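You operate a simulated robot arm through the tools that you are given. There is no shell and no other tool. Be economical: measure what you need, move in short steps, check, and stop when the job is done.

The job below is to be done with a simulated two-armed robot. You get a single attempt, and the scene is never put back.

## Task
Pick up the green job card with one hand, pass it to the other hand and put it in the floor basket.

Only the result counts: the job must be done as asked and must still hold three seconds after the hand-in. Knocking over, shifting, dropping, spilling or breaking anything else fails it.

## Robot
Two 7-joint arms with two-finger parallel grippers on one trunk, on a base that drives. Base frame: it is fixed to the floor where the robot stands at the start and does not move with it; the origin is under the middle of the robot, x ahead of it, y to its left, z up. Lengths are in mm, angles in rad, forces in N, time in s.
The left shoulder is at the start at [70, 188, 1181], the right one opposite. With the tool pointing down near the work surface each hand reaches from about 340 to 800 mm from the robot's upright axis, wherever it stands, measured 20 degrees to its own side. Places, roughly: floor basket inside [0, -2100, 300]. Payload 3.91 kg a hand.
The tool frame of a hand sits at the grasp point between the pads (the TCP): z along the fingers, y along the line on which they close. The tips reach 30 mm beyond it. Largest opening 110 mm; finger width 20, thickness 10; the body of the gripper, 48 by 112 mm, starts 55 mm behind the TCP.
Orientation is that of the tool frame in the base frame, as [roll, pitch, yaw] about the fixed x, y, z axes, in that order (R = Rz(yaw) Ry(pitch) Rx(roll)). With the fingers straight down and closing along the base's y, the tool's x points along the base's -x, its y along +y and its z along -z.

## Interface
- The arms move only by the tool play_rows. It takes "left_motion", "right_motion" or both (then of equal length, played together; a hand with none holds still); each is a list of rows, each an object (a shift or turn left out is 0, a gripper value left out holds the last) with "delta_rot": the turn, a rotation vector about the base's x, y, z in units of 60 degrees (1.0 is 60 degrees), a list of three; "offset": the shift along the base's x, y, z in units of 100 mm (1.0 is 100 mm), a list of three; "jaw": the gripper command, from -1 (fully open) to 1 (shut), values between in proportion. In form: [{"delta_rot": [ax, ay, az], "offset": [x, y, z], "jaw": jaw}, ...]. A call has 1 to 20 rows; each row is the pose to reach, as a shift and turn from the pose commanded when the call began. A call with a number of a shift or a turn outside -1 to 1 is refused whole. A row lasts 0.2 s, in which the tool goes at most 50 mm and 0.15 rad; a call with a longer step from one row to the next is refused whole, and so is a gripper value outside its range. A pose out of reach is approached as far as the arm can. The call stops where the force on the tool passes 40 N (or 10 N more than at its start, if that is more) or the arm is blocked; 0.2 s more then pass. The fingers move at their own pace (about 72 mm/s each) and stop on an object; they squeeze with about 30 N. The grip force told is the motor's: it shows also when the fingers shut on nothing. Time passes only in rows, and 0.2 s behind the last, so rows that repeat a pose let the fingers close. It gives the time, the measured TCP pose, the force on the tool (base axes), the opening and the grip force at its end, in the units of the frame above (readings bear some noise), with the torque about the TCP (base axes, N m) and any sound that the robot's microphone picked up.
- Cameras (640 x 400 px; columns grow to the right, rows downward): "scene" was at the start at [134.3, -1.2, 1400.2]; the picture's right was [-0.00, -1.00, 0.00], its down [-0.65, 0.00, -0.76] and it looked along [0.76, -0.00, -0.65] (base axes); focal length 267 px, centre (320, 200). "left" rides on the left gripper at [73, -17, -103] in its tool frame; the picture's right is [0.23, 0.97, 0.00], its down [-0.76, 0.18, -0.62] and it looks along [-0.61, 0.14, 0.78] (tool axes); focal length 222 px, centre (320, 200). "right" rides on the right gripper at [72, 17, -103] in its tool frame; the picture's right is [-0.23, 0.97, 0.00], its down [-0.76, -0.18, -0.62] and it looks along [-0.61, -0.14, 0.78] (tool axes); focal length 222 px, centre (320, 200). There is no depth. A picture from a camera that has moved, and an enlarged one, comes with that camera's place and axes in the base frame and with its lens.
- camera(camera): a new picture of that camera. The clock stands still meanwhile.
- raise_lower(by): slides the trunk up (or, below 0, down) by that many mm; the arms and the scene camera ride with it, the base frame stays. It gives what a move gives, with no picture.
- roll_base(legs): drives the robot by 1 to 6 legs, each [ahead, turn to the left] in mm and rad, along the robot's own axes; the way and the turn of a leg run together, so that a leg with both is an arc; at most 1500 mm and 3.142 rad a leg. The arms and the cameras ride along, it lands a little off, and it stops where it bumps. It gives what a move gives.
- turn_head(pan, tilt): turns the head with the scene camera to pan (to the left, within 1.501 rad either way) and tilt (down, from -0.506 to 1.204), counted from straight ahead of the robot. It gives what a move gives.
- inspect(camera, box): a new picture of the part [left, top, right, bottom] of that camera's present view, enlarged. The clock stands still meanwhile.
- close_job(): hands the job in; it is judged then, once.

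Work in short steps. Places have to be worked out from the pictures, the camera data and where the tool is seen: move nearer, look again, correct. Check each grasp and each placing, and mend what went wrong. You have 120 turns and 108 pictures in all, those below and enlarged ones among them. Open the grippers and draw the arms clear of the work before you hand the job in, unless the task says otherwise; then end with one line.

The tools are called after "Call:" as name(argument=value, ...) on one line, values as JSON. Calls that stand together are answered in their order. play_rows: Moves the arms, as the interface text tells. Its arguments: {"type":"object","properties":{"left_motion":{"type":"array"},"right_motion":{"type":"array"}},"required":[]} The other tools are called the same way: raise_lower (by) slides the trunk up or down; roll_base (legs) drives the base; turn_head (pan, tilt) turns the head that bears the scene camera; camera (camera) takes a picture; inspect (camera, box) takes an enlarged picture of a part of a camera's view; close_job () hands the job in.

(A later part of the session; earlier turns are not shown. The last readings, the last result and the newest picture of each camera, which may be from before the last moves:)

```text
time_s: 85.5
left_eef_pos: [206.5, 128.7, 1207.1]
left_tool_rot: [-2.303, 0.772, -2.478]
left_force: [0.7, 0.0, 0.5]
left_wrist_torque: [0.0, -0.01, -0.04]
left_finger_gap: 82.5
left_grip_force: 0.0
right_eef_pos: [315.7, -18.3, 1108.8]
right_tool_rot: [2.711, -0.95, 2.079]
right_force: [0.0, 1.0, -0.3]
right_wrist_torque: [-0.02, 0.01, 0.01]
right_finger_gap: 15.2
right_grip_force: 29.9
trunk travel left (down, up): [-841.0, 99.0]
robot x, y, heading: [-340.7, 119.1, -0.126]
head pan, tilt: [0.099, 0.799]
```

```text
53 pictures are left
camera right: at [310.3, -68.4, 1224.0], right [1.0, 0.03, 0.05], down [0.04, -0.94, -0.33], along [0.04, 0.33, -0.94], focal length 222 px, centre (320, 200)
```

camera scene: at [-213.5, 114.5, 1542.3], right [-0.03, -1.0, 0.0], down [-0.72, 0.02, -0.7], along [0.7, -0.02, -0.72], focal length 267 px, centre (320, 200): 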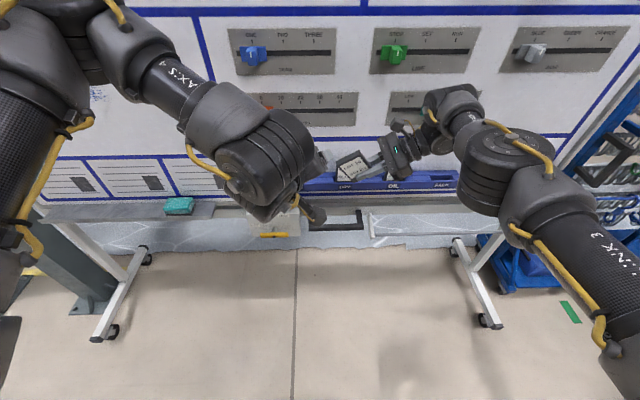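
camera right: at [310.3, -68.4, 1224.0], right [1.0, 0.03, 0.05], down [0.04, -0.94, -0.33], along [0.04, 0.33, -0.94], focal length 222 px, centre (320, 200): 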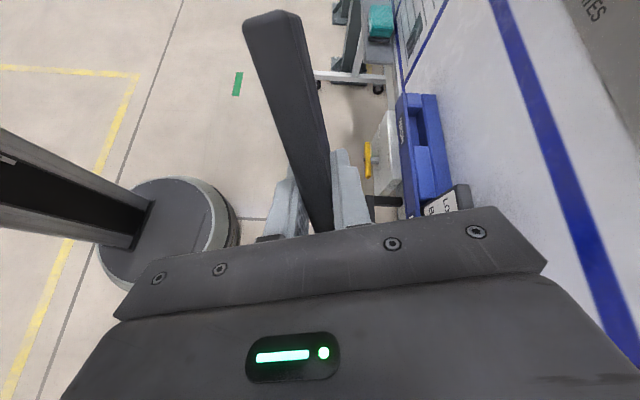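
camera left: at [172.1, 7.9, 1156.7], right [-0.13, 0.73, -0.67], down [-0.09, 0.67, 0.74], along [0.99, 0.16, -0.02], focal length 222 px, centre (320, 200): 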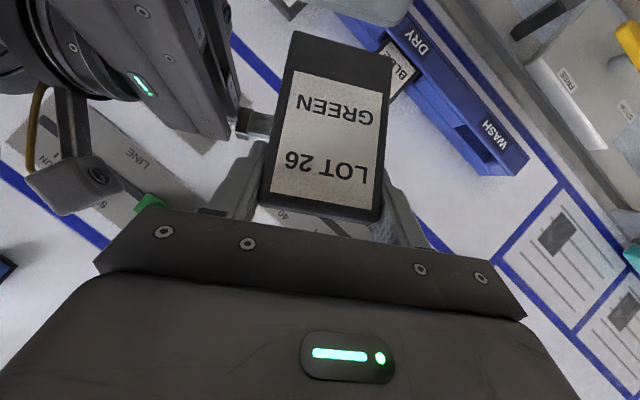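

Handover done: the card is in the right hand alone. I now look to the right for the floor basket near (0, -2100).

Call:
turn_head(pan=-1.2, tilt=0.5)

Call:
camera(camera="scene")

```text
time_s: 87.0
left_eef_pos: [205.9, 125.5, 1206.4]
left_tool_rot: [-2.304, 0.776, -2.479]
left_force: [0.6, -0.5, -0.9]
left_wrist_torque: [0.01, 0.01, -0.02]
left_finger_gap: 82.3
left_grip_force: 0.1
right_eef_pos: [315.1, -22.4, 1106.8]
right_tool_rot: [2.707, -0.95, 2.082]
right_force: [-0.4, 0.1, -0.2]
right_wrist_torque: [-0.01, 0.04, -0.06]
right_finger_gap: 15.8
right_grip_force: 29.9
trunk travel left (down, up): [-841.0, 99.0]
robot x, y, heading: [-347.0, 120.0, -0.128]
head pan, tilt: [-1.201, 0.499]
```

```text
52 pictures are left
camera scene: at [-273.3, 25.6, 1568.3], right [-0.97, -0.24, 0.0], down [-0.11, 0.47, -0.88], along [0.21, -0.85, -0.48], focal length 267 px, centre (320, 200)
```

scene: 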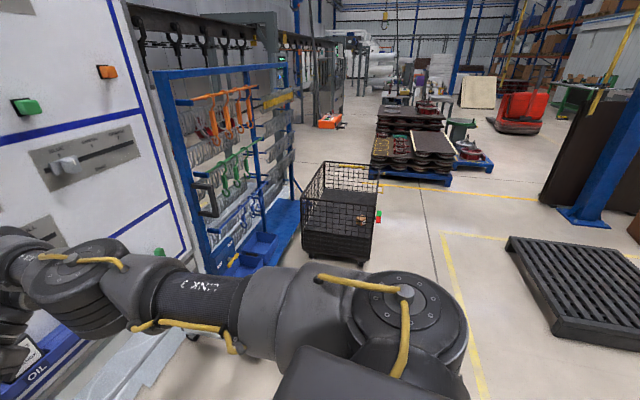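

The wire basket on casters is at the stated place (it projects to (346, 209)). I also recall a small grey bin on the floor near (-155, -1360) that must not be hit. I turn the robot right to face the basket and look.

Call:
roll_base(legs=[[0, -1.42]])

Call:
turn_head(pan=0, tilt=0.6)

Call:
camera(camera="scene")

```text
time_s: 90.8
left_eef_pos: [-253.2, -421.1, 1207.1]
left_tool_rot: [-2.305, 0.776, 2.392]
left_force: [0.6, 0.2, 0.1]
left_wrist_torque: [-0.01, -0.01, -0.01]
left_finger_gap: 82.4
left_grip_force: 0.1
right_eef_pos: [-380.7, -550.4, 1106.7]
right_tool_rot: [2.708, -0.952, 0.671]
right_force: [0.0, 0.2, -1.0]
right_wrist_torque: [-0.01, 0.03, -0.02]
right_finger_gap: 15.4
right_grip_force: 30.0
trunk travel left (down, up): [-841.0, 99.0]
robot x, y, heading: [-344.3, 124.7, -1.544]
head pan, tilt: [-1.201, 0.499]
```

```text
time_s: 92.2
left_eef_pos: [-254.0, -421.2, 1207.5]
left_tool_rot: [-2.306, 0.777, 2.39]
left_force: [1.1, -0.4, -0.4]
left_wrist_torque: [-0.03, -0.02, -0.05]
left_finger_gap: 82.6
left_grip_force: 0.0
right_eef_pos: [-381.6, -550.4, 1106.9]
right_tool_rot: [2.707, -0.952, 0.669]
right_force: [-0.3, 0.1, -0.1]
right_wrist_torque: [0.0, 0.02, -0.03]
right_finger_gap: 15.3
right_grip_force: 29.6
trunk travel left (down, up): [-841.0, 99.0]
robot x, y, heading: [-340.2, 117.5, -1.544]
head pan, tilt: [0.0, 0.6]
```

```text
51 pictures are left
camera scene: at [-341.3, -17.9, 1559.3], right [-1.0, -0.03, 0.0], down [-0.01, 0.56, -0.82], along [0.02, -0.82, -0.57], focal length 267 px, centre (320, 200)
```

scene: 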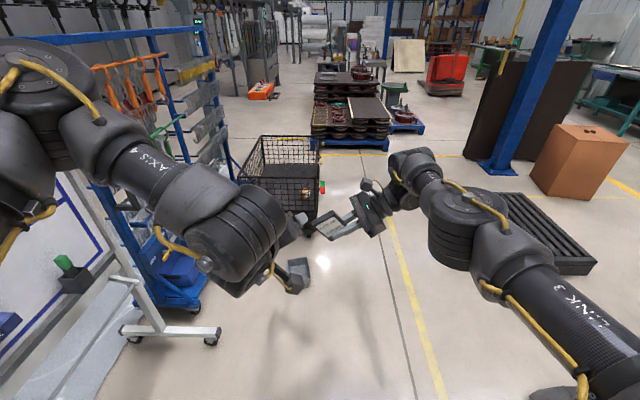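

The left hand hides the grey bin's place. I tuck the left hand aside and look again.

Call:
play_rows(left_motion=[{"offset": [0.25, 0.1, 0.2]}, {"offset": [0.5, 0.2, 0.4]}, {"offset": [0.75, 0.3, 0.6]}, {"offset": [1.0, 0.4, 0.8]}, {"offset": [1.0, 0.4, 0.8]}])

Call:
camera(camera="scene")

```text
time_s: 93.5
left_eef_pos: [-152.7, -383.0, 1287.9]
left_tool_rot: [-2.307, 0.776, 2.39]
left_force: [-0.6, -0.4, 0.4]
left_wrist_torque: [-0.02, -0.02, -0.02]
left_finger_gap: 82.5
left_grip_force: 0.1
right_eef_pos: [-383.2, -551.2, 1107.9]
right_tool_rot: [2.71, -0.952, 0.669]
right_force: [-1.0, 0.1, -0.8]
right_wrist_torque: [0.02, 0.03, 0.01]
right_finger_gap: 15.3
right_grip_force: 30.1
trunk travel left (down, up): [-841.0, 99.0]
robot x, y, heading: [-343.6, 121.6, -1.548]
head pan, tilt: [0.0, 0.6]
```

```text
50 pictures are left
camera scene: at [-341.9, -18.1, 1559.2], right [-1.0, -0.03, 0.0], down [-0.01, 0.57, -0.82], along [0.02, -0.82, -0.57], focal length 267 px, centre (320, 200)
```

scene: 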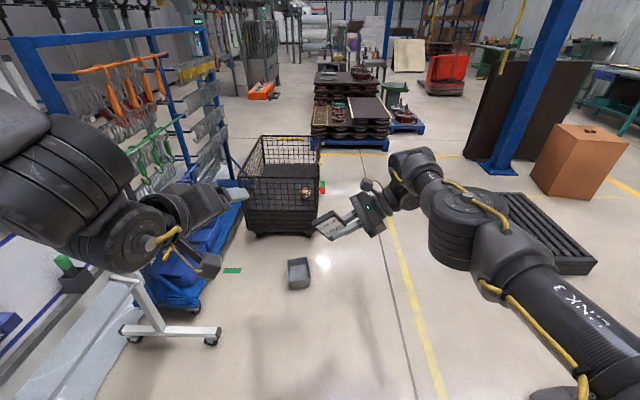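

The floor is clear now: grey bin at about (-180, -1230), basket spanning x≈-280..320, y≈-1720..-2480, rim ≈570 high. I will pass well to the west of the bin and come to the basket's west side, first leg to about (-850, -1290).

Call:
roll_base(legs=[[0, -0.368], [1500, 0], [0, 0.343]])

Call:
camera(camera="scene")

```text
time_s: 103.1
left_eef_pos: [-694.1, -1810.5, 1288.0]
left_tool_rot: [-2.308, 0.773, 2.349]
left_force: [-0.1, 0.4, -0.5]
left_wrist_torque: [-0.02, -0.02, 0.01]
left_finger_gap: 82.6
left_grip_force: 0.1
right_eef_pos: [-929.7, -1968.1, 1106.3]
right_tool_rot: [2.71, -0.952, 0.626]
right_force: [-0.7, 0.2, -0.4]
right_wrist_torque: [0.01, 0.0, 0.0]
right_finger_gap: 15.3
right_grip_force: 29.7
trunk travel left (down, up): [-841.0, 99.0]
robot x, y, heading: [-863.9, -1297.1, -1.587]
head pan, tilt: [0.0, 0.6]
```

```text
49 pictures are left
camera scene: at [-866.4, -1437.3, 1559.2], right [-1.0, 0.02, 0.0], down [0.01, 0.57, -0.82], along [-0.01, -0.82, -0.57], focal length 267 px, centre (320, 200)
```

scene: 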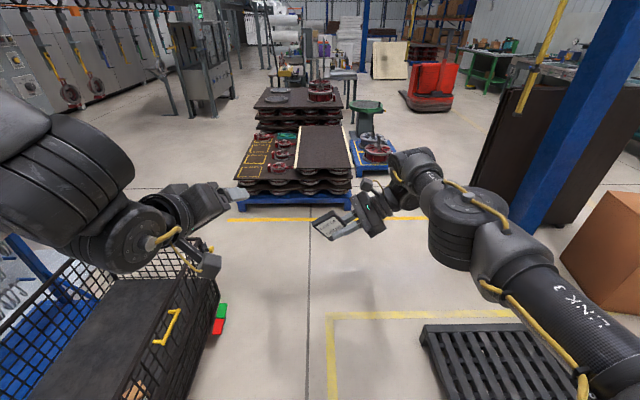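

I look at the basket from here.

Call:
turn_head(pan=0.65, tilt=0.75)

Call:
camera(camera="scene")

```text
time_s: 104.2
left_eef_pos: [-694.0, -1810.0, 1288.9]
left_tool_rot: [-2.305, 0.774, 2.349]
left_force: [0.0, -0.6, 0.2]
left_wrist_torque: [-0.01, -0.03, -0.02]
left_finger_gap: 82.5
left_grip_force: 0.2
right_eef_pos: [-929.3, -1966.6, 1106.6]
right_tool_rot: [2.709, -0.95, 0.628]
right_force: [-0.4, 0.3, -1.0]
right_wrist_torque: [-0.03, 0.02, -0.03]
right_finger_gap: 15.4
right_grip_force: 30.0
trunk travel left (down, up): [-841.0, 99.0]
robot x, y, heading: [-863.6, -1298.9, -1.593]
head pan, tilt: [0.649, 0.75]
```

```text
48 pictures are left
camera scene: at [-815.3, -1415.2, 1546.4], right [-0.81, -0.59, 0.0], down [-0.4, 0.55, -0.73], along [0.43, -0.59, -0.68], focal length 267 px, centre (320, 200)
```

scene: 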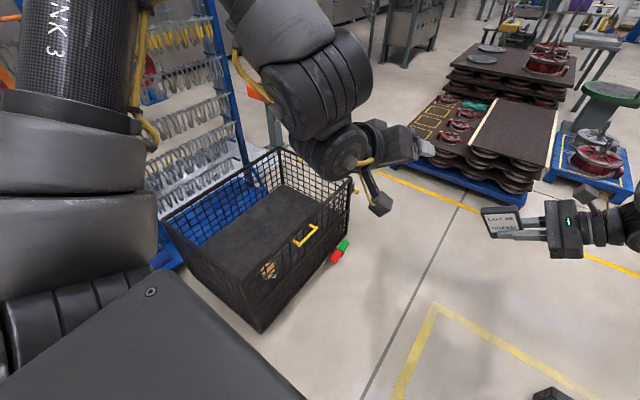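

Call:
inspect(camera="scene", box=[140, 130, 380, 340])

```text
1.90 times, centred on (260, 235) of scene
camera zoom: at [-815.3, -1415.2, 1546.4], right [-0.81, -0.59, 0.0], down [-0.4, 0.55, -0.73], along [0.43, -0.59, -0.68], focal length 508 px, centre (434, 133)
```

zoom: 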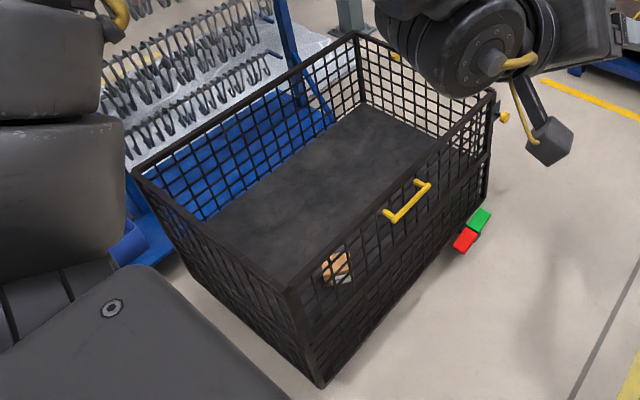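

The basket is open-topped: rim ≈580 at x -238..330, y -1680..-2505, inner floor ≈240; a yellow handle and red/green pedals are on its west side. To set the card in low, I turn the right hand more downward here in free space, shifting it a bit to the robot's right.

Call:
play_rows(right_motion=[{"delta_rot": [0, 0.13, 0], "offset": [-0.15, 0, 0.1]}, {"delta_rot": [0, 0.26, 0], "offset": [-0.3, 0, 0.2]}, {"delta_rot": [0, 0.39, 0], "offset": [-0.5, 0, 0.2]}, {"delta_rot": [0, 0.52, 0], "offset": [-0.7, 0, 0.2]}, {"delta_rot": [0, 0.65, 0], "offset": [-0.9, 0, 0.2]}, {"delta_rot": [0, 0.76, 0], "offset": [-1.0, 0, 0.2]}, {"delta_rot": [0, 0.76, 0], "offset": [-1.0, 0, 0.2]}])

Call:
turn_head(pan=-0.1, tilt=0.6)

Call:
camera(camera="scene")

```text
time_s: 105.8
left_eef_pos: [-692.3, -1810.3, 1289.1]
left_tool_rot: [-2.307, 0.776, 2.351]
left_force: [0.7, 0.1, 0.2]
left_wrist_torque: [0.02, 0.01, 0.02]
left_finger_gap: 82.5
left_grip_force: 0.2
right_eef_pos: [-1030.5, -1978.4, 1121.5]
right_tool_rot: [3.074, -0.26, 0.45]
right_force: [0.1, 0.3, -0.5]
right_wrist_torque: [-0.01, 0.01, -0.01]
right_finger_gap: 15.1
right_grip_force: 30.1
right hand out of reach, approached as far as the arm can: row 3, 4, 5, 6, 7
trunk travel left (down, up): [-841.0, 99.0]
robot x, y, heading: [-863.7, -1297.3, -1.589]
head pan, tilt: [0.649, 0.75]
```

```text
time_s: 106.8
left_eef_pos: [-692.9, -1809.5, 1286.6]
left_tool_rot: [-2.306, 0.775, 2.348]
left_force: [0.3, 0.6, 0.7]
left_wrist_torque: [0.03, 0.04, 0.0]
left_finger_gap: 82.4
left_grip_force: 0.1
right_eef_pos: [-1029.4, -1977.1, 1122.3]
right_tool_rot: [3.076, -0.261, 0.448]
right_force: [0.5, 0.4, -0.4]
right_wrist_torque: [-0.03, 0.05, -0.01]
right_finger_gap: 15.9
right_grip_force: 30.0
trunk travel left (down, up): [-841.0, 99.0]
robot x, y, heading: [-862.0, -1297.0, -1.586]
head pan, tilt: [-0.099, 0.6]
```

```text
46 pictures are left
camera scene: at [-873.7, -1436.0, 1559.3], right [-0.99, 0.12, 0.0], down [0.06, 0.56, -0.82], along [-0.1, -0.82, -0.57], focal length 267 px, centre (320, 200)
```

scene: 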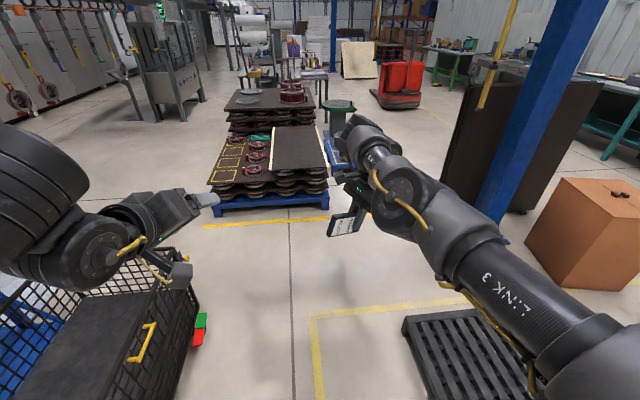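

The right hand now points nearly straight down with the arm above it, at robot-relative (682, -157). I drive to the basket's west side: ahead 643, turn left to heading 0.

Call:
roll_base(legs=[[643, 0], [0, 1.586]])

Call:
turn_head(pan=-0.2, tilt=0.85)

Call:
camera(camera="scene")

```text
time_s: 114.3
left_eef_pos: [-361.6, -1768.7, 1287.5]
left_tool_rot: [-2.306, 0.775, -2.35]
left_force: [0.3, 0.4, -0.2]
left_wrist_torque: [0.0, 0.01, 0.03]
left_finger_gap: 82.5
left_grip_force: 0.0
right_eef_pos: [-191.1, -2104.7, 1122.2]
right_tool_rot: [3.074, -0.258, 2.031]
right_force: [1.1, 0.1, -0.4]
right_wrist_torque: [0.02, 0.0, 0.05]
right_finger_gap: 15.4
right_grip_force: 29.7
trunk travel left (down, up): [-841.0, 99.0]
robot x, y, heading: [-872.8, -1939.9, -0.008]
head pan, tilt: [-0.099, 0.6]
```

```text
time_s: 115.1
left_eef_pos: [-362.7, -1768.9, 1288.7]
left_tool_rot: [-2.305, 0.775, -2.35]
left_force: [0.7, 0.7, 0.8]
left_wrist_torque: [0.02, -0.01, -0.01]
left_finger_gap: 82.6
left_grip_force: 0.0
right_eef_pos: [-190.2, -2104.5, 1123.0]
right_tool_rot: [3.076, -0.259, 2.031]
right_force: [-0.8, 0.1, -0.5]
right_wrist_torque: [-0.04, 0.0, -0.02]
right_finger_gap: 15.1
right_grip_force: 29.6
trunk travel left (down, up): [-841.0, 99.0]
robot x, y, heading: [-870.1, -1947.6, -0.001]
head pan, tilt: [-0.201, 0.85]
```

```text
45 pictures are left
camera scene: at [-746.7, -1961.7, 1538.4], right [-0.2, -0.98, 0.0], down [-0.74, 0.15, -0.66], along [0.65, -0.13, -0.75], focal length 267 px, centre (320, 200)
```

scene: 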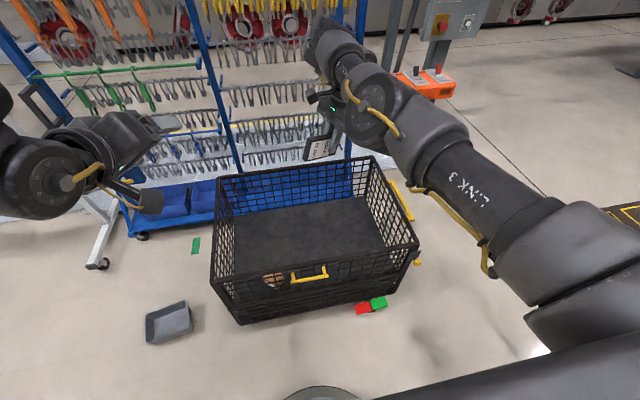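

The basket stands clear in view. Lowering the trunk would bring the left hand down too, so I first raise and retract it.

Call:
play_rows(left_motion=[{"offset": [-0.2, 0.1, 0.25]}, {"offset": [-0.4, 0.2, 0.5]}, {"offset": [-0.6, 0.3, 0.75]}, {"offset": [-0.8, 0.4, 1.0]}, {"offset": [-1.0, 0.6, 1.0]}, {"offset": [-1.0, 0.6, 1.0]}])

Call:
play_rows(left_motion=[{"offset": [0, 0.2, 0.2]}, {"offset": [0, 0.4, 0.4]}, {"offset": [0, 0.6, 0.6]}, {"offset": [0, 0.6, 0.8]}, {"offset": [0, 0.6, 0.8]}])

Call:
roll_base(legs=[[170, 0]])

Call:
camera(camera="scene")

Call:
camera(camera="right")

```text
time_s: 116.5
left_eef_pos: [-392.5, -1705.9, 1379.4]
left_tool_rot: [-2.305, 0.772, -2.348]
left_force: [-0.3, -0.6, -0.8]
left_wrist_torque: [0.02, -0.02, -0.01]
left_finger_gap: 82.4
left_grip_force: 0.1
left hand out of reach, approached as far as the arm can: row 1, 2, 3, 4, 5, 6
right_eef_pos: [-190.4, -2101.7, 1121.9]
right_tool_rot: [3.076, -0.257, 2.03]
right_force: [-1.0, -0.4, -0.2]
right_wrist_torque: [-0.04, -0.01, 0.01]
right_finger_gap: 15.3
right_grip_force: 29.6
trunk travel left (down, up): [-841.0, 99.0]
robot x, y, heading: [-871.7, -1945.0, -0.004]
head pan, tilt: [-0.201, 0.85]
```

```text
time_s: 117.7
left_eef_pos: [-394.1, -1649.4, 1457.3]
left_tool_rot: [-2.304, 0.773, -2.352]
left_force: [-0.3, -0.6, -0.5]
left_wrist_torque: [0.02, 0.01, -0.07]
left_finger_gap: 82.2
left_grip_force: 0.1
right_eef_pos: [-191.0, -2102.9, 1121.2]
right_tool_rot: [3.077, -0.258, 2.03]
right_force: [0.6, 0.5, -0.9]
right_wrist_torque: [-0.05, -0.05, 0.01]
right_finger_gap: 15.1
right_grip_force: 30.2
trunk travel left (down, up): [-841.0, 99.0]
robot x, y, heading: [-873.9, -1944.8, -0.006]
head pan, tilt: [-0.201, 0.85]
```

```text
time_s: 119.2
left_eef_pos: [-224.3, -1651.6, 1458.9]
left_tool_rot: [-2.302, 0.777, -2.351]
left_force: [-0.8, -0.2, 0.5]
left_wrist_torque: [0.02, -0.03, -0.02]
left_finger_gap: 82.7
left_grip_force: 0.1
right_eef_pos: [-22.2, -2107.1, 1124.7]
right_tool_rot: [3.072, -0.257, 2.028]
right_force: [-0.2, 0.1, -0.3]
right_wrist_torque: [-0.03, 0.01, 0.0]
right_finger_gap: 15.4
right_grip_force: 29.7
trunk travel left (down, up): [-841.0, 99.0]
robot x, y, heading: [-702.0, -1945.6, -0.003]
head pan, tilt: [-0.201, 0.85]
```

```text
44 pictures are left
camera scene: at [-578.6, -1963.1, 1538.8], right [-0.21, -0.98, 0.0], down [-0.73, 0.15, -0.66], along [0.65, -0.14, -0.75], focal length 267 px, centre (320, 200)
```

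scene: 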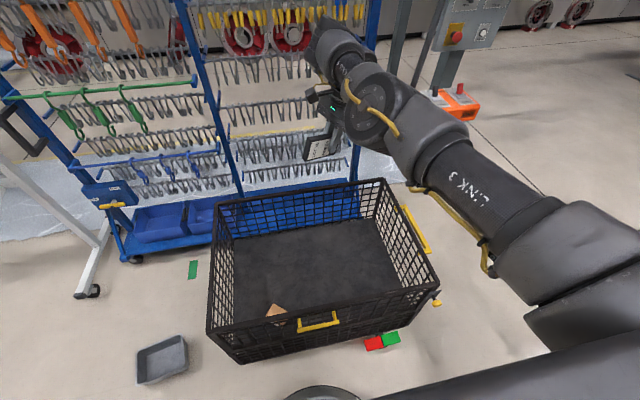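

```text
43 pictures are left
camera right: at [-31.8, -2065.0, 1242.7], right [0.98, 0.22, 0.01], down [0.2, -0.9, 0.4], along [0.09, -0.39, -0.92], focal length 222 px, centre (320, 200)
```

right: 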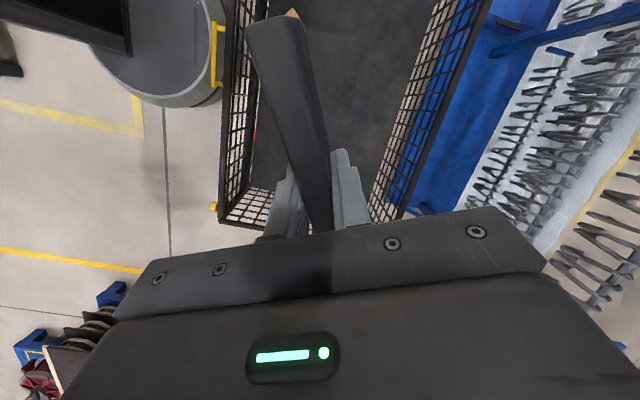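

The hand is centred over the basket's open top (projects mid-interior). I lower the trunk by 400 first, then test lowering by the arm so that the upper arm stays above the rim.

Call:
raise_lower(by=-400)

Call:
play_rows(right_motion=[{"offset": [0, 0, -0.2]}, {"offset": [0, 0, -0.4]}, {"offset": [0, 0, -0.6]}, {"offset": [0, 0, -0.8]}, {"offset": [0, 0, -1.0]}, {"offset": [0, 0, -1.0]}])

Call:
camera(camera="scene")

```text
time_s: 123.0
left_eef_pos: [-221.2, -1651.4, 1057.9]
left_tool_rot: [-2.306, 0.775, -2.353]
left_force: [-0.5, 0.3, 0.6]
left_wrist_torque: [0.0, -0.03, 0.03]
left_finger_gap: 82.7
left_grip_force: 0.0
right_eef_pos: [-18.7, -2107.9, 722.5]
right_tool_rot: [3.076, -0.258, 2.027]
right_force: [-0.8, 0.3, -0.2]
right_wrist_torque: [-0.02, -0.03, 0.02]
right_finger_gap: 15.2
right_grip_force: 30.2
trunk travel left (down, up): [-441.0, 499.0]
robot x, y, heading: [-699.6, -1944.7, -0.007]
head pan, tilt: [-0.201, 0.85]
```

```text
time_s: 124.4
left_eef_pos: [-220.1, -1652.0, 1057.6]
left_tool_rot: [-2.306, 0.774, -2.353]
left_force: [0.9, 0.8, 0.2]
left_wrist_torque: [0.02, -0.01, -0.04]
left_finger_gap: 82.2
left_grip_force: 0.0
right_eef_pos: [-22.7, -2094.8, 645.8]
right_tool_rot: [3.073, -0.259, 2.028]
right_force: [0.4, 0.5, -0.7]
right_wrist_torque: [0.0, 0.0, 0.0]
right_finger_gap: 15.2
right_grip_force: 29.9
right hand out of reach, approached as far as the arm can: row 3, 4, 5, 6
trunk travel left (down, up): [-441.0, 499.0]
robot x, y, heading: [-699.4, -1940.7, -0.006]
head pan, tilt: [-0.201, 0.85]
```

```text
42 pictures are left
camera scene: at [-574.5, -1963.3, 1138.4], right [-0.21, -0.98, 0.0], down [-0.74, 0.15, -0.66], along [0.65, -0.14, -0.75], focal length 267 px, centre (320, 200)
```

scene: 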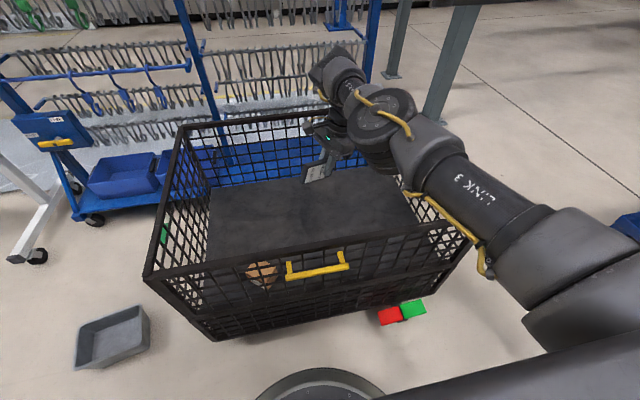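

Elbow triangulates to z≈916, bottom ≈840 with TCP at 646. Lowering the trunk 200 more keeps ~60 mm over the rim; I do this and look.

Call:
raise_lower(by=-200)

Call:
camera(camera="scene")

Call:
camera(camera="right")

```text
time_s: 126.5
left_eef_pos: [-221.2, -1652.1, 857.1]
left_tool_rot: [-2.303, 0.775, -2.353]
left_force: [-0.4, -0.2, 0.7]
left_wrist_torque: [-0.02, -0.03, -0.01]
left_finger_gap: 82.7
left_grip_force: 0.0
right_eef_pos: [-22.6, -2095.4, 446.2]
right_tool_rot: [3.074, -0.256, 2.029]
right_force: [-0.2, 0.4, -0.6]
right_wrist_torque: [-0.03, 0.01, 0.0]
right_finger_gap: 15.5
right_grip_force: 29.6
trunk travel left (down, up): [-241.0, 699.0]
robot x, y, heading: [-702.5, -1946.2, -0.006]
head pan, tilt: [-0.201, 0.85]
```

```text
41 pictures are left
camera scene: at [-574.8, -1963.0, 938.5], right [-0.21, -0.98, 0.0], down [-0.74, 0.15, -0.66], along [0.65, -0.14, -0.75], focal length 267 px, centre (320, 200)
```

scene: 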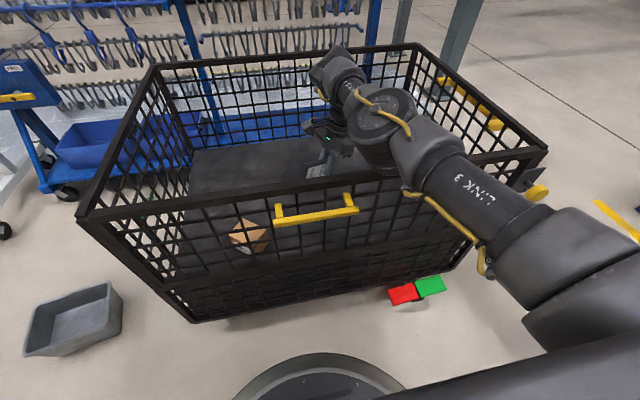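

```text
40 pictures are left
camera right: at [-33.9, -2053.1, 565.1], right [0.98, 0.22, 0.01], down [0.2, -0.9, 0.4], along [0.09, -0.39, -0.92], focal length 222 px, centre (320, 200)
```

right: 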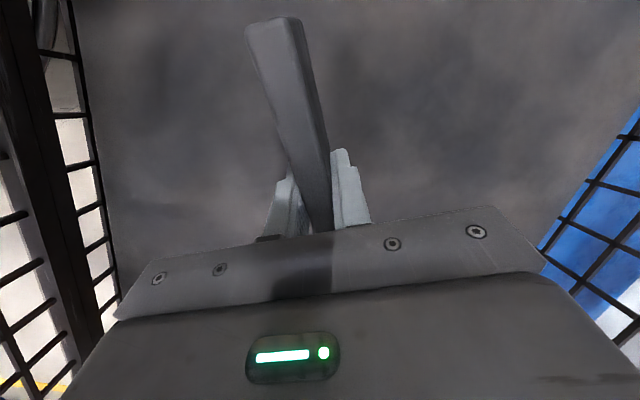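

The card hangs inside the basket, about 150 mm above its floor, well away from the walls and the cardboard piece. I lower another 30 mm and check nothing touches.

Call:
raise_lower(by=-30)

Call:
inspect(camera="scene", box=[280, 20, 560, 195])

```text
time_s: 127.3
left_eef_pos: [-229.0, -1649.2, 834.9]
left_tool_rot: [-2.292, 0.781, -2.344]
left_force: [0.8, -0.6, -0.9]
left_wrist_torque: [-0.01, 0.02, -0.02]
left_finger_gap: 82.5
left_grip_force: 0.0
right_eef_pos: [-22.7, -2095.8, 437.3]
right_tool_rot: [3.05, -0.245, 2.034]
right_force: [-0.6, -0.7, -1.3]
right_wrist_torque: [-0.03, -0.01, 0.0]
right_finger_gap: 15.3
right_grip_force: 30.4
trunk travel left (down, up): [-211.0, 729.0]
robot x, y, heading: [-699.4, -1943.8, -0.007]
head pan, tilt: [-0.201, 0.85]
```

```text
2.29 times, centred on (420, 108) of scene
camera zoom: at [-583.5, -1961.6, 912.1], right [-0.21, -0.98, 0.0], down [-0.73, 0.15, -0.67], along [0.65, -0.14, -0.74], focal length 610 px, centre (91, 411)
```

zoom: 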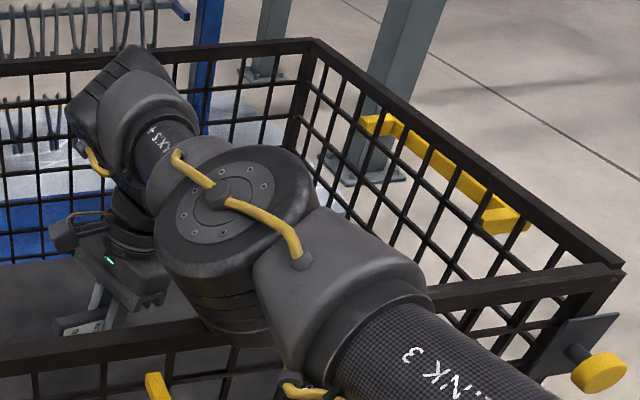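

The right hand sank only 9 mm: the elbow rests on the rim. I raise 35 mm at once, off the rim.

Call:
raise_lower(by=35)

Call:
play_rows(right_motion=[{}, {}, {}])

Call:
camera(camera="scene")

```text
time_s: 128.1
left_eef_pos: [-220.8, -1653.1, 861.2]
left_tool_rot: [-2.305, 0.776, -2.355]
left_force: [0.8, -0.2, 0.0]
left_wrist_torque: [-0.01, 0.03, -0.01]
left_finger_gap: 82.4
left_grip_force: 0.1
right_eef_pos: [-24.2, -2095.2, 449.1]
right_tool_rot: [3.076, -0.257, 2.029]
right_force: [-0.8, -0.5, -0.8]
right_wrist_torque: [-0.02, 0.0, 0.02]
right_finger_gap: 15.5
right_grip_force: 29.8
trunk travel left (down, up): [-246.0, 694.0]
robot x, y, heading: [-697.8, -1942.9, -0.007]
head pan, tilt: [-0.201, 0.85]
```

```text
time_s: 128.9
left_eef_pos: [-220.9, -1651.8, 862.2]
left_tool_rot: [-2.304, 0.775, -2.352]
left_force: [-0.8, 0.7, 0.3]
left_wrist_torque: [0.0, -0.02, 0.02]
left_finger_gap: 82.5
left_grip_force: 0.1
right_eef_pos: [-22.9, -2095.3, 451.6]
right_tool_rot: [3.075, -0.255, 2.028]
right_force: [0.1, 0.9, -0.7]
right_wrist_torque: [-0.01, -0.02, 0.01]
right_finger_gap: 15.4
right_grip_force: 29.6
trunk travel left (down, up): [-246.0, 694.0]
robot x, y, heading: [-702.0, -1947.9, -0.002]
head pan, tilt: [-0.201, 0.85]
```

```text
38 pictures are left
camera scene: at [-574.7, -1963.1, 943.4], right [-0.21, -0.98, 0.0], down [-0.74, 0.15, -0.66], along [0.65, -0.14, -0.75], focal length 267 px, centre (320, 200)
```

scene: 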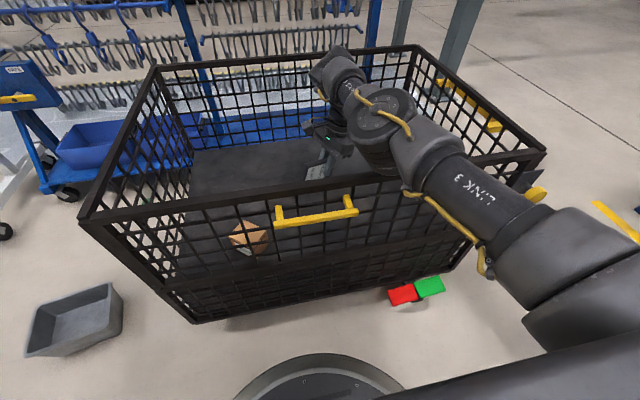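

The basket has not moved and the arm hangs free again. I release the card.

Call:
play_rows(right_motion=[{"jaw": 0.3}, {"jaw": 0.0}, {"jaw": -0.4}, {"jaw": -0.4}, {"jaw": -0.4}, {"jaw": -0.4}])

Call:
camera(camera="right")

```text
time_s: 130.3
left_eef_pos: [-220.7, -1652.5, 862.1]
left_tool_rot: [-2.304, 0.776, -2.352]
left_force: [-0.2, 1.0, -0.4]
left_wrist_torque: [0.01, -0.06, 0.02]
left_finger_gap: 82.3
left_grip_force: 0.1
right_eef_pos: [-22.5, -2095.7, 452.1]
right_tool_rot: [3.074, -0.258, 2.028]
right_force: [-0.4, 0.5, 0.0]
right_wrist_torque: [-0.02, 0.03, 0.0]
right_finger_gap: 76.8
right_grip_force: 0.0
trunk travel left (down, up): [-246.0, 694.0]
robot x, y, heading: [-701.0, -1946.2, -0.007]
head pan, tilt: [-0.201, 0.85]
```

```text
37 pictures are left
camera right: at [-33.9, -2053.2, 570.0], right [0.98, 0.22, 0.01], down [0.2, -0.9, 0.4], along [0.09, -0.39, -0.92], focal length 222 px, centre (320, 200)
```

right: 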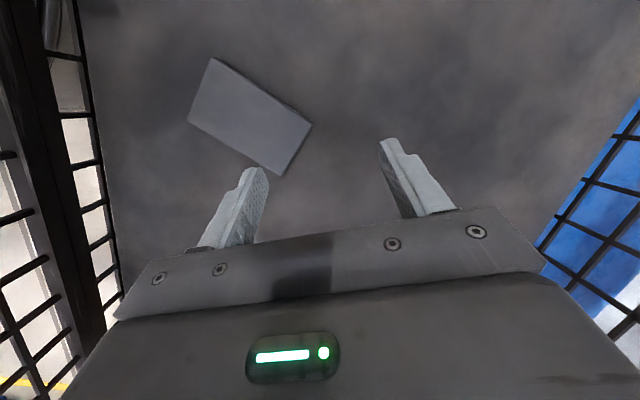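

The card lies flat on the basket floor. I raise the trunk so both arms clear the basket, and back off.

Call:
raise_lower(by=550)

Call:
roll_base(legs=[[-350, 0]])

Call:
play_rows(left_motion="[{\"jaw\": -1}, {\"jaw\": -1}, {\"jaw\": -1}],", right_motion=[{"jaw": -1}, {"jaw": -1}, {"jaw": -1}])

Call:
camera(camera="scene")

```text
refused: 550 is not a number from -400 to 400
```

```text
time_s: 131.9
left_eef_pos: [-432.5, -1651.0, 862.5]
left_tool_rot: [-2.305, 0.775, -2.354]
left_force: [0.0, 0.3, -0.3]
left_wrist_torque: [0.02, -0.03, -0.01]
left_finger_gap: 82.4
left_grip_force: 0.0
right_eef_pos: [-228.3, -2098.8, 455.8]
right_tool_rot: [3.054, -0.244, 2.031]
right_force: [0.2, -0.6, -0.9]
right_wrist_torque: [-0.03, -0.01, -0.04]
right_finger_gap: 77.1
right_grip_force: 0.0
trunk travel left (down, up): [-246.0, 694.0]
robot x, y, heading: [-911.0, -1944.4, -0.008]
head pan, tilt: [-0.201, 0.85]
stopped in leg 1: the force on the tool passed its limit at 50 N (the readings are from after the stop); the commanded pose is now the measured one
```

```text
refused: the rows could not be read
```

```text
36 pictures are left
camera scene: at [-786.2, -1961.6, 943.5], right [-0.21, -0.98, 0.0], down [-0.74, 0.16, -0.66], along [0.65, -0.14, -0.75], focal length 267 px, centre (320, 200)
```

scene: 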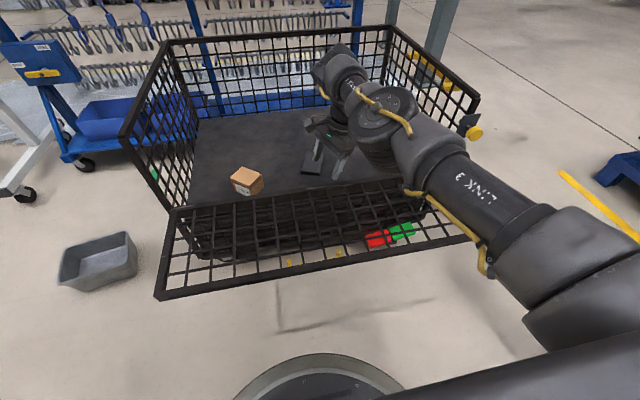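

The trunk command was over its ±400 limit and refused, so the base backed with the hand still in the basket, and the basket's west flap has been pushed open: my mistake of issuing those together. I move forward slightly to unload, then raise the trunk straight up.

Call:
roll_base(legs=[[40, 0]])

```text
time_s: 132.8
left_eef_pos: [-390.5, -1651.0, 860.7]
left_tool_rot: [-2.307, 0.773, -2.356]
left_force: [0.1, 0.2, -0.2]
left_wrist_torque: [-0.02, 0.01, -0.01]
left_finger_gap: 82.4
left_grip_force: 0.0
right_eef_pos: [-187.0, -2099.7, 453.8]
right_tool_rot: [3.059, -0.245, 2.032]
right_force: [-0.1, -0.3, -0.4]
right_wrist_torque: [-0.02, 0.01, -0.06]
right_finger_gap: 76.9
right_grip_force: 0.0
trunk travel left (down, up): [-246.0, 694.0]
robot x, y, heading: [-872.0, -1946.8, -0.006]
head pan, tilt: [-0.201, 0.85]
```

Now the hand is free; I raise the trunk.

Call:
raise_lower(by=380)

Call:
camera(camera="scene")

Call:
camera(camera="right")

```text
time_s: 136.5
left_eef_pos: [-390.8, -1650.9, 1241.7]
left_tool_rot: [-2.305, 0.774, -2.355]
left_force: [-0.1, -0.2, -1.1]
left_wrist_torque: [0.02, 0.01, 0.0]
left_finger_gap: 82.5
left_grip_force: 0.1
right_eef_pos: [-188.2, -2099.3, 834.5]
right_tool_rot: [3.055, -0.243, 2.031]
right_force: [-0.1, 0.7, -0.7]
right_wrist_torque: [-0.01, 0.01, -0.03]
right_finger_gap: 77.1
right_grip_force: 0.0
trunk travel left (down, up): [-626.0, 314.0]
robot x, y, heading: [-873.7, -1945.0, -0.004]
head pan, tilt: [-0.201, 0.85]
```

```text
35 pictures are left
camera scene: at [-745.1, -1961.9, 1323.4], right [-0.21, -0.98, 0.0], down [-0.74, 0.16, -0.66], along [0.65, -0.14, -0.75], focal length 267 px, centre (320, 200)
```

scene: 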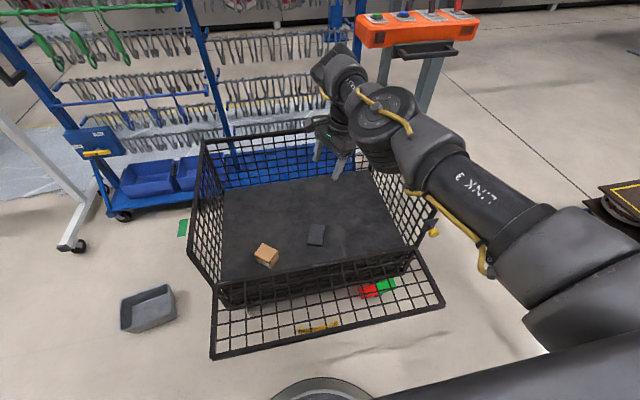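

```text
34 pictures are left
camera right: at [-201.1, -2056.9, 953.2], right [0.98, 0.22, 0.03], down [0.19, -0.9, 0.4], along [0.11, -0.39, -0.91], focal length 222 px, centre (320, 200)
```

right: 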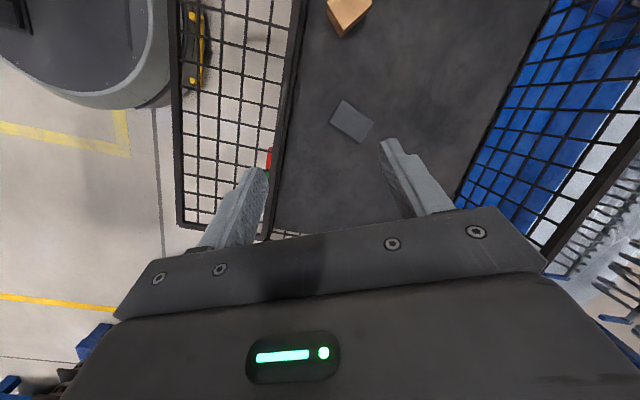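

The green card lies in the basket, but the basket's west flap has folded outward. I should put that back up. I back away first (the hands are well above everything) and look at the flap.

Call:
roll_base(legs=[[-330, 0]])

Call:
turn_head(pan=-0.1, tilt=0.75)

Call:
camera(camera="scene")

Call:
inspect(camera="scene", box=[180, 80, 440, 290])

```text
time_s: 138.5
left_eef_pos: [-697.2, -1649.4, 1243.2]
left_tool_rot: [-2.304, 0.777, -2.354]
left_force: [-0.6, 0.1, -0.5]
left_wrist_torque: [0.0, -0.03, 0.08]
left_finger_gap: 82.5
left_grip_force: 0.2
right_eef_pos: [-494.1, -2099.0, 837.5]
right_tool_rot: [3.052, -0.242, 2.032]
right_force: [-0.1, -0.8, 0.8]
right_wrist_torque: [-0.01, -0.01, 0.02]
right_finger_gap: 77.0
right_grip_force: 0.1
trunk travel left (down, up): [-626.0, 314.0]
robot x, y, heading: [-1172.3, -1940.9, -0.009]
head pan, tilt: [-0.201, 0.85]
stopped in leg 1: the robot was blocked; the commanded pose is now the measured one
```

```text
time_s: 139.2
left_eef_pos: [-693.0, -1649.8, 1242.1]
left_tool_rot: [-2.307, 0.773, -2.357]
left_force: [-0.1, -0.6, 0.2]
left_wrist_torque: [0.01, 0.0, 0.0]
left_finger_gap: 82.2
left_grip_force: 0.0
right_eef_pos: [-492.4, -2098.7, 835.1]
right_tool_rot: [3.057, -0.244, 2.03]
right_force: [0.1, 0.6, 0.8]
right_wrist_torque: [-0.02, 0.02, 0.01]
right_finger_gap: 77.1
right_grip_force: 0.1
trunk travel left (down, up): [-626.0, 314.0]
robot x, y, heading: [-1173.1, -1942.8, -0.008]
head pan, tilt: [-0.099, 0.75]
```

```text
33 pictures are left
camera scene: at [-1042.2, -1952.3, 1331.4], right [-0.11, -0.99, 0.0], down [-0.68, 0.07, -0.73], along [0.73, -0.08, -0.68], focal length 267 px, centre (320, 200)
```

scene: 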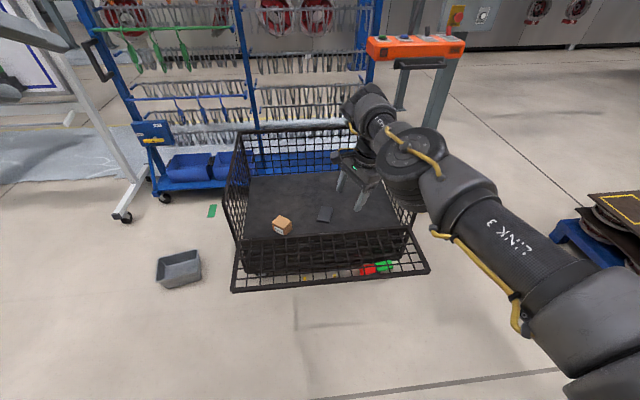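

```text
1.90 times, centred on (310, 185) of scene
camera zoom: at [-1042.2, -1952.3, 1331.4], right [-0.11, -0.99, 0.0], down [-0.68, 0.07, -0.73], along [0.73, -0.08, -0.68], focal length 508 px, centre (339, 229)
```

zoom: 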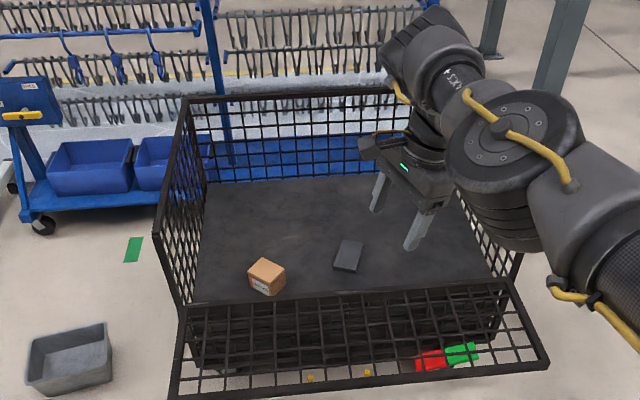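

The base bumped something behind at x≈-1172. I ease forward a little and look to the sides/back.

Call:
roll_base(legs=[[40, 0]])

Call:
turn_head(pan=-1.5, tilt=1.0)

Call:
camera(camera="scene")

Call:
turn_head(pan=1.5, tilt=1.0)

Call:
camera(camera="scene")

```text
time_s: 140.1
left_eef_pos: [-659.7, -1649.7, 1244.5]
left_tool_rot: [-2.302, 0.777, -2.352]
left_force: [-0.8, 0.2, -0.3]
left_wrist_torque: [-0.01, 0.0, 0.03]
left_finger_gap: 82.5
left_grip_force: 0.0
right_eef_pos: [-455.4, -2097.7, 838.6]
right_tool_rot: [3.052, -0.242, 2.033]
right_force: [0.2, 0.4, 0.1]
right_wrist_torque: [-0.03, -0.07, -0.02]
right_finger_gap: 77.0
right_grip_force: 0.0
trunk travel left (down, up): [-626.0, 314.0]
robot x, y, heading: [-1135.7, -1943.1, -0.007]
head pan, tilt: [-0.099, 0.75]
```

```text
time_s: 141.6
left_eef_pos: [-654.3, -1648.6, 1242.0]
left_tool_rot: [-2.306, 0.774, -2.355]
left_force: [-1.3, 0.5, 0.5]
left_wrist_torque: [-0.02, 0.01, -0.01]
left_finger_gap: 82.5
left_grip_force: 0.1
right_eef_pos: [-452.8, -2097.4, 836.5]
right_tool_rot: [3.054, -0.243, 2.032]
right_force: [-0.1, 0.7, 0.0]
right_wrist_torque: [0.04, 0.02, -0.02]
right_finger_gap: 76.9
right_grip_force: 0.2
trunk travel left (down, up): [-626.0, 314.0]
robot x, y, heading: [-1138.1, -1938.5, -0.008]
head pan, tilt: [-1.499, 1.0]
```

```text
31 pictures are left
camera scene: at [-1080.9, -2013.2, 1312.3], right [-1.0, -0.06, 0.0], down [-0.05, 0.84, -0.54], along [0.03, -0.54, -0.84], focal length 267 px, centre (320, 200)
```

scene: 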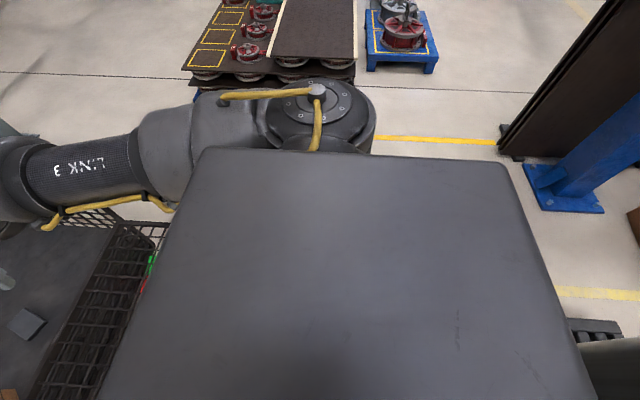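

```text
time_s: 144.2
left_eef_pos: [-654.2, -1648.2, 1242.2]
left_tool_rot: [-2.308, 0.773, -2.355]
left_force: [0.1, -0.1, 0.9]
left_wrist_torque: [-0.04, 0.02, -0.02]
left_finger_gap: 82.2
left_grip_force: 0.1
right_eef_pos: [-452.0, -2096.9, 834.3]
right_tool_rot: [3.056, -0.242, 2.034]
right_force: [-0.5, -0.4, 1.0]
right_wrist_torque: [-0.01, 0.03, 0.03]
right_finger_gap: 77.1
right_grip_force: 0.0
trunk travel left (down, up): [-626.0, 314.0]
robot x, y, heading: [-1132.7, -1943.9, -0.009]
head pan, tilt: [1.499, 1.0]
```

```text
30 pictures are left
camera scene: at [-1079.6, -1874.3, 1312.3], right [1.0, -0.08, 0.0], down [-0.07, -0.84, -0.54], along [0.04, 0.54, -0.84], focal length 267 px, centre (320, 200)
```

scene: 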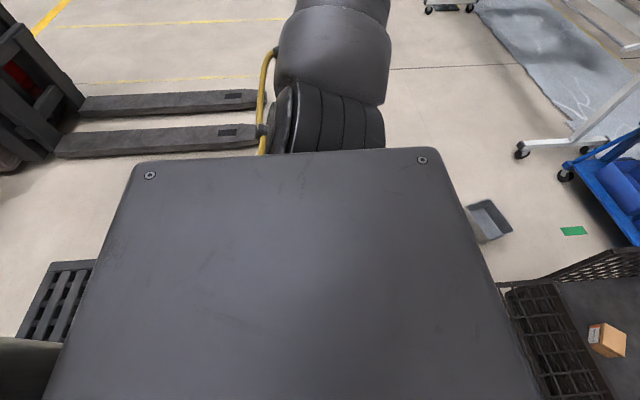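

The bump was likely the heavy slatted pallet behind at x≈-1470 (I won't go further back). Now I get the right hand out of the way: retract and raise it, in steps.

Call:
play_rows(right_motion=[{"offset": [-0.2, 0, 0.25]}, {"offset": [-0.4, 0, 0.5]}, {"offset": [-0.6, 0, 0.75]}, {"offset": [-0.8, 0, 1.0]}, {"offset": [-1.0, 0, 1.0]}, {"offset": [-1.0, 0, 1.0]}])

Call:
play_rows(right_motion=[{"offset": [-0.1, -0.1, 0.25]}, {"offset": [-0.2, -0.2, 0.5]}, {"offset": [-0.3, -0.3, 0.75]}, {"offset": [-0.4, -0.4, 1.0]}, {"offset": [-0.4, -0.4, 1.0]}])

```text
time_s: 145.6
left_eef_pos: [-653.9, -1650.0, 1242.1]
left_tool_rot: [-2.308, 0.773, -2.355]
left_force: [-0.5, 0.5, 1.0]
left_wrist_torque: [-0.01, -0.01, -0.02]
left_finger_gap: 82.5
left_grip_force: 0.0
right_eef_pos: [-452.0, -2087.2, 891.6]
right_tool_rot: [3.058, -0.243, 2.031]
right_force: [1.0, -0.2, -0.4]
right_wrist_torque: [0.01, 0.01, 0.02]
right_finger_gap: 76.9
right_grip_force: 0.0
right hand out of reach, approached as far as the arm can: row 1, 2, 3, 4, 5, 6
trunk travel left (down, up): [-626.0, 314.0]
robot x, y, heading: [-1132.6, -1941.8, -0.006]
head pan, tilt: [1.499, 1.0]
```

```text
time_s: 146.8
left_eef_pos: [-656.2, -1649.1, 1241.4]
left_tool_rot: [-2.306, 0.777, -2.356]
left_force: [0.2, 0.5, -0.2]
left_wrist_torque: [0.0, -0.01, 0.02]
left_finger_gap: 82.5
left_grip_force: 0.0
right_eef_pos: [-452.7, -2144.1, 1032.3]
right_tool_rot: [3.029, -0.231, 2.064]
right_force: [0.4, 0.6, -0.2]
right_wrist_torque: [-0.01, 0.0, 0.0]
right_finger_gap: 77.3
right_grip_force: 0.1
right hand out of reach, approached as far as the arm can: row 1, 2, 3, 4, 5
trunk travel left (down, up): [-626.0, 314.0]
robot x, y, heading: [-1135.5, -1941.0, -0.008]
head pan, tilt: [1.499, 1.0]
```

The twisted wrist prevents retracting. I turn the right hand's yaw back toward its original direction and then retract.

Call:
play_rows(right_motion=[{"delta_rot": [0, 0, 0.14]}, {"delta_rot": [0, 0, 0.28]}, {"delta_rot": [0, 0, 0.42]}, {"delta_rot": [0, 0, 0.56]}, {"delta_rot": [0, 0, 0.7]}, {"delta_rot": [0, 0, 0.84]}, {"delta_rot": [0, 0, 0.98]}, {"delta_rot": [0, 0, 0.98]}])

Call:
play_rows(right_motion=[{"offset": [-0.25, 0, 0.25]}, {"offset": [-0.5, 0, 0.5]}, {"offset": [-0.75, 0, 0.75]}, {"offset": [-1.0, 0, 1.0]}, {"offset": [-1.0, 0, 1.0]}])

Call:
play_rows(right_motion=[{"offset": [-0.25, 0, 0.25]}, {"offset": [-0.5, 0, 0.5]}, {"offset": [-0.75, 0, 0.75]}, {"offset": [-1.0, 0, 1.0]}, {"offset": [-1.0, 0, 1.0]}])

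```text
time_s: 148.6
left_eef_pos: [-653.5, -1649.5, 1241.4]
left_tool_rot: [-2.308, 0.774, -2.356]
left_force: [0.7, -0.4, -0.4]
left_wrist_torque: [0.0, 0.02, -0.01]
left_finger_gap: 82.3
left_grip_force: 0.1
right_eef_pos: [-519.6, -2104.8, 1020.9]
right_tool_rot: [3.057, -0.243, 3.063]
right_force: [-0.5, 0.6, 0.1]
right_wrist_torque: [-0.04, 0.02, 0.02]
right_finger_gap: 77.0
right_grip_force: 0.0
right hand out of reach, approached as far as the arm can: row 1, 2, 3, 4, 5, 6, 7, 8
trunk travel left (down, up): [-626.0, 314.0]
robot x, y, heading: [-1135.6, -1941.7, -0.005]
head pan, tilt: [1.499, 1.0]
```

```text
time_s: 149.8
left_eef_pos: [-652.7, -1649.0, 1240.6]
left_tool_rot: [-2.308, 0.774, -2.355]
left_force: [0.6, 0.4, -0.4]
left_wrist_torque: [0.02, 0.03, 0.0]
left_finger_gap: 82.7
left_grip_force: 0.0
right_eef_pos: [-618.5, -2102.9, 1123.2]
right_tool_rot: [3.056, -0.244, 3.057]
right_force: [0.6, 0.7, 0.7]
right_wrist_torque: [0.01, 0.01, -0.01]
right_finger_gap: 77.0
right_grip_force: 0.0
trunk travel left (down, up): [-626.0, 314.0]
robot x, y, heading: [-1136.2, -1945.9, -0.006]
head pan, tilt: [1.499, 1.0]
```

```text
time_s: 151.0
left_eef_pos: [-653.0, -1649.5, 1240.5]
left_tool_rot: [-2.307, 0.772, -2.357]
left_force: [0.1, 0.0, 0.5]
left_wrist_torque: [-0.02, 0.01, 0.02]
left_finger_gap: 82.5
left_grip_force: 0.1
right_eef_pos: [-716.8, -2100.5, 1223.2]
right_tool_rot: [3.056, -0.245, 3.058]
right_force: [1.3, 0.5, -0.4]
right_wrist_torque: [-0.01, 0.0, -0.02]
right_finger_gap: 77.0
right_grip_force: 0.2
trunk travel left (down, up): [-626.0, 314.0]
robot x, y, heading: [-1133.7, -1944.4, -0.005]
head pan, tilt: [1.499, 1.0]
```

The right hand is tucked. The flap lies horizontal, edge at about x=-505, z≈405, hinge x≈-250. I turn the left hand to point straight ahead, close it, and bring it lower and toward y≈-1850, staying outside the flap.

Call:
play_rows(left_motion=[{"delta_rot": [0, -0.12, 0.047], "jaw": 1}, {"delta_rot": [0, -0.24, 0.093], "jaw": 1}, {"delta_rot": [0, -0.36, 0.14], "jaw": 1}, {"delta_rot": [0, -0.481, 0.187], "jaw": 1}, {"delta_rot": [0, -0.481, 0.187], "offset": [0, -0.3, -0.3]}, {"delta_rot": [0, -0.481, 0.187], "offset": [0, -0.6, -0.6]}, {"delta_rot": [0, -0.481, 0.187], "offset": [0, -0.9, -0.9]}, {"delta_rot": [0, -0.481, 0.187], "offset": [0, -1.0, -1.0]}, {"delta_rot": [0, -0.481, 0.187], "offset": [0, -1.0, -1.0]}])

Call:
play_rows(left_motion=[{"offset": [0, -0.3, -0.3]}, {"offset": [0, -0.6, -0.6]}, {"offset": [0, -0.9, -0.9]}, {"offset": [0, -1.0, -1.0]}, {"offset": [0, -1.0, -1.0]}])

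```text
time_s: 153.0
left_eef_pos: [-603.8, -1777.7, 1190.2]
left_tool_rot: [-1.583, 0.983, -1.589]
left_force: [-0.2, -0.1, -1.1]
left_wrist_torque: [0.0, 0.0, 0.04]
left_finger_gap: 0.0
left_grip_force: 30.1
left hand out of reach, approached as far as the arm can: row 3, 4, 5, 6, 7, 8, 9
right_eef_pos: [-718.5, -2104.5, 1223.1]
right_tool_rot: [3.053, -0.245, 3.057]
right_force: [-0.1, -0.4, 0.1]
right_wrist_torque: [0.01, -0.04, 0.02]
right_finger_gap: 76.9
right_grip_force: 0.0
trunk travel left (down, up): [-626.0, 314.0]
robot x, y, heading: [-1138.2, -1941.1, -0.008]
head pan, tilt: [1.499, 1.0]
```

```text
time_s: 154.4
left_eef_pos: [-543.0, -1819.2, 1140.9]
left_tool_rot: [-1.58, 0.897, -1.523]
left_force: [0.1, -0.6, 0.3]
left_wrist_torque: [0.01, 0.03, 0.01]
left_finger_gap: 0.0
left_grip_force: 30.1
left hand out of reach, approached as far as the arm can: row 1, 2, 3, 4, 5
right_eef_pos: [-718.8, -2100.8, 1223.5]
right_tool_rot: [3.056, -0.243, 3.059]
right_force: [-1.0, -0.8, 0.2]
right_wrist_torque: [-0.01, -0.02, -0.01]
right_finger_gap: 76.9
right_grip_force: 0.0
trunk travel left (down, up): [-626.0, 314.0]
robot x, y, heading: [-1135.8, -1938.7, -0.005]
head pan, tilt: [1.499, 1.0]
stopped in row 5 (left hand): the arm was blocked; the commanded pose is now the measured one
```

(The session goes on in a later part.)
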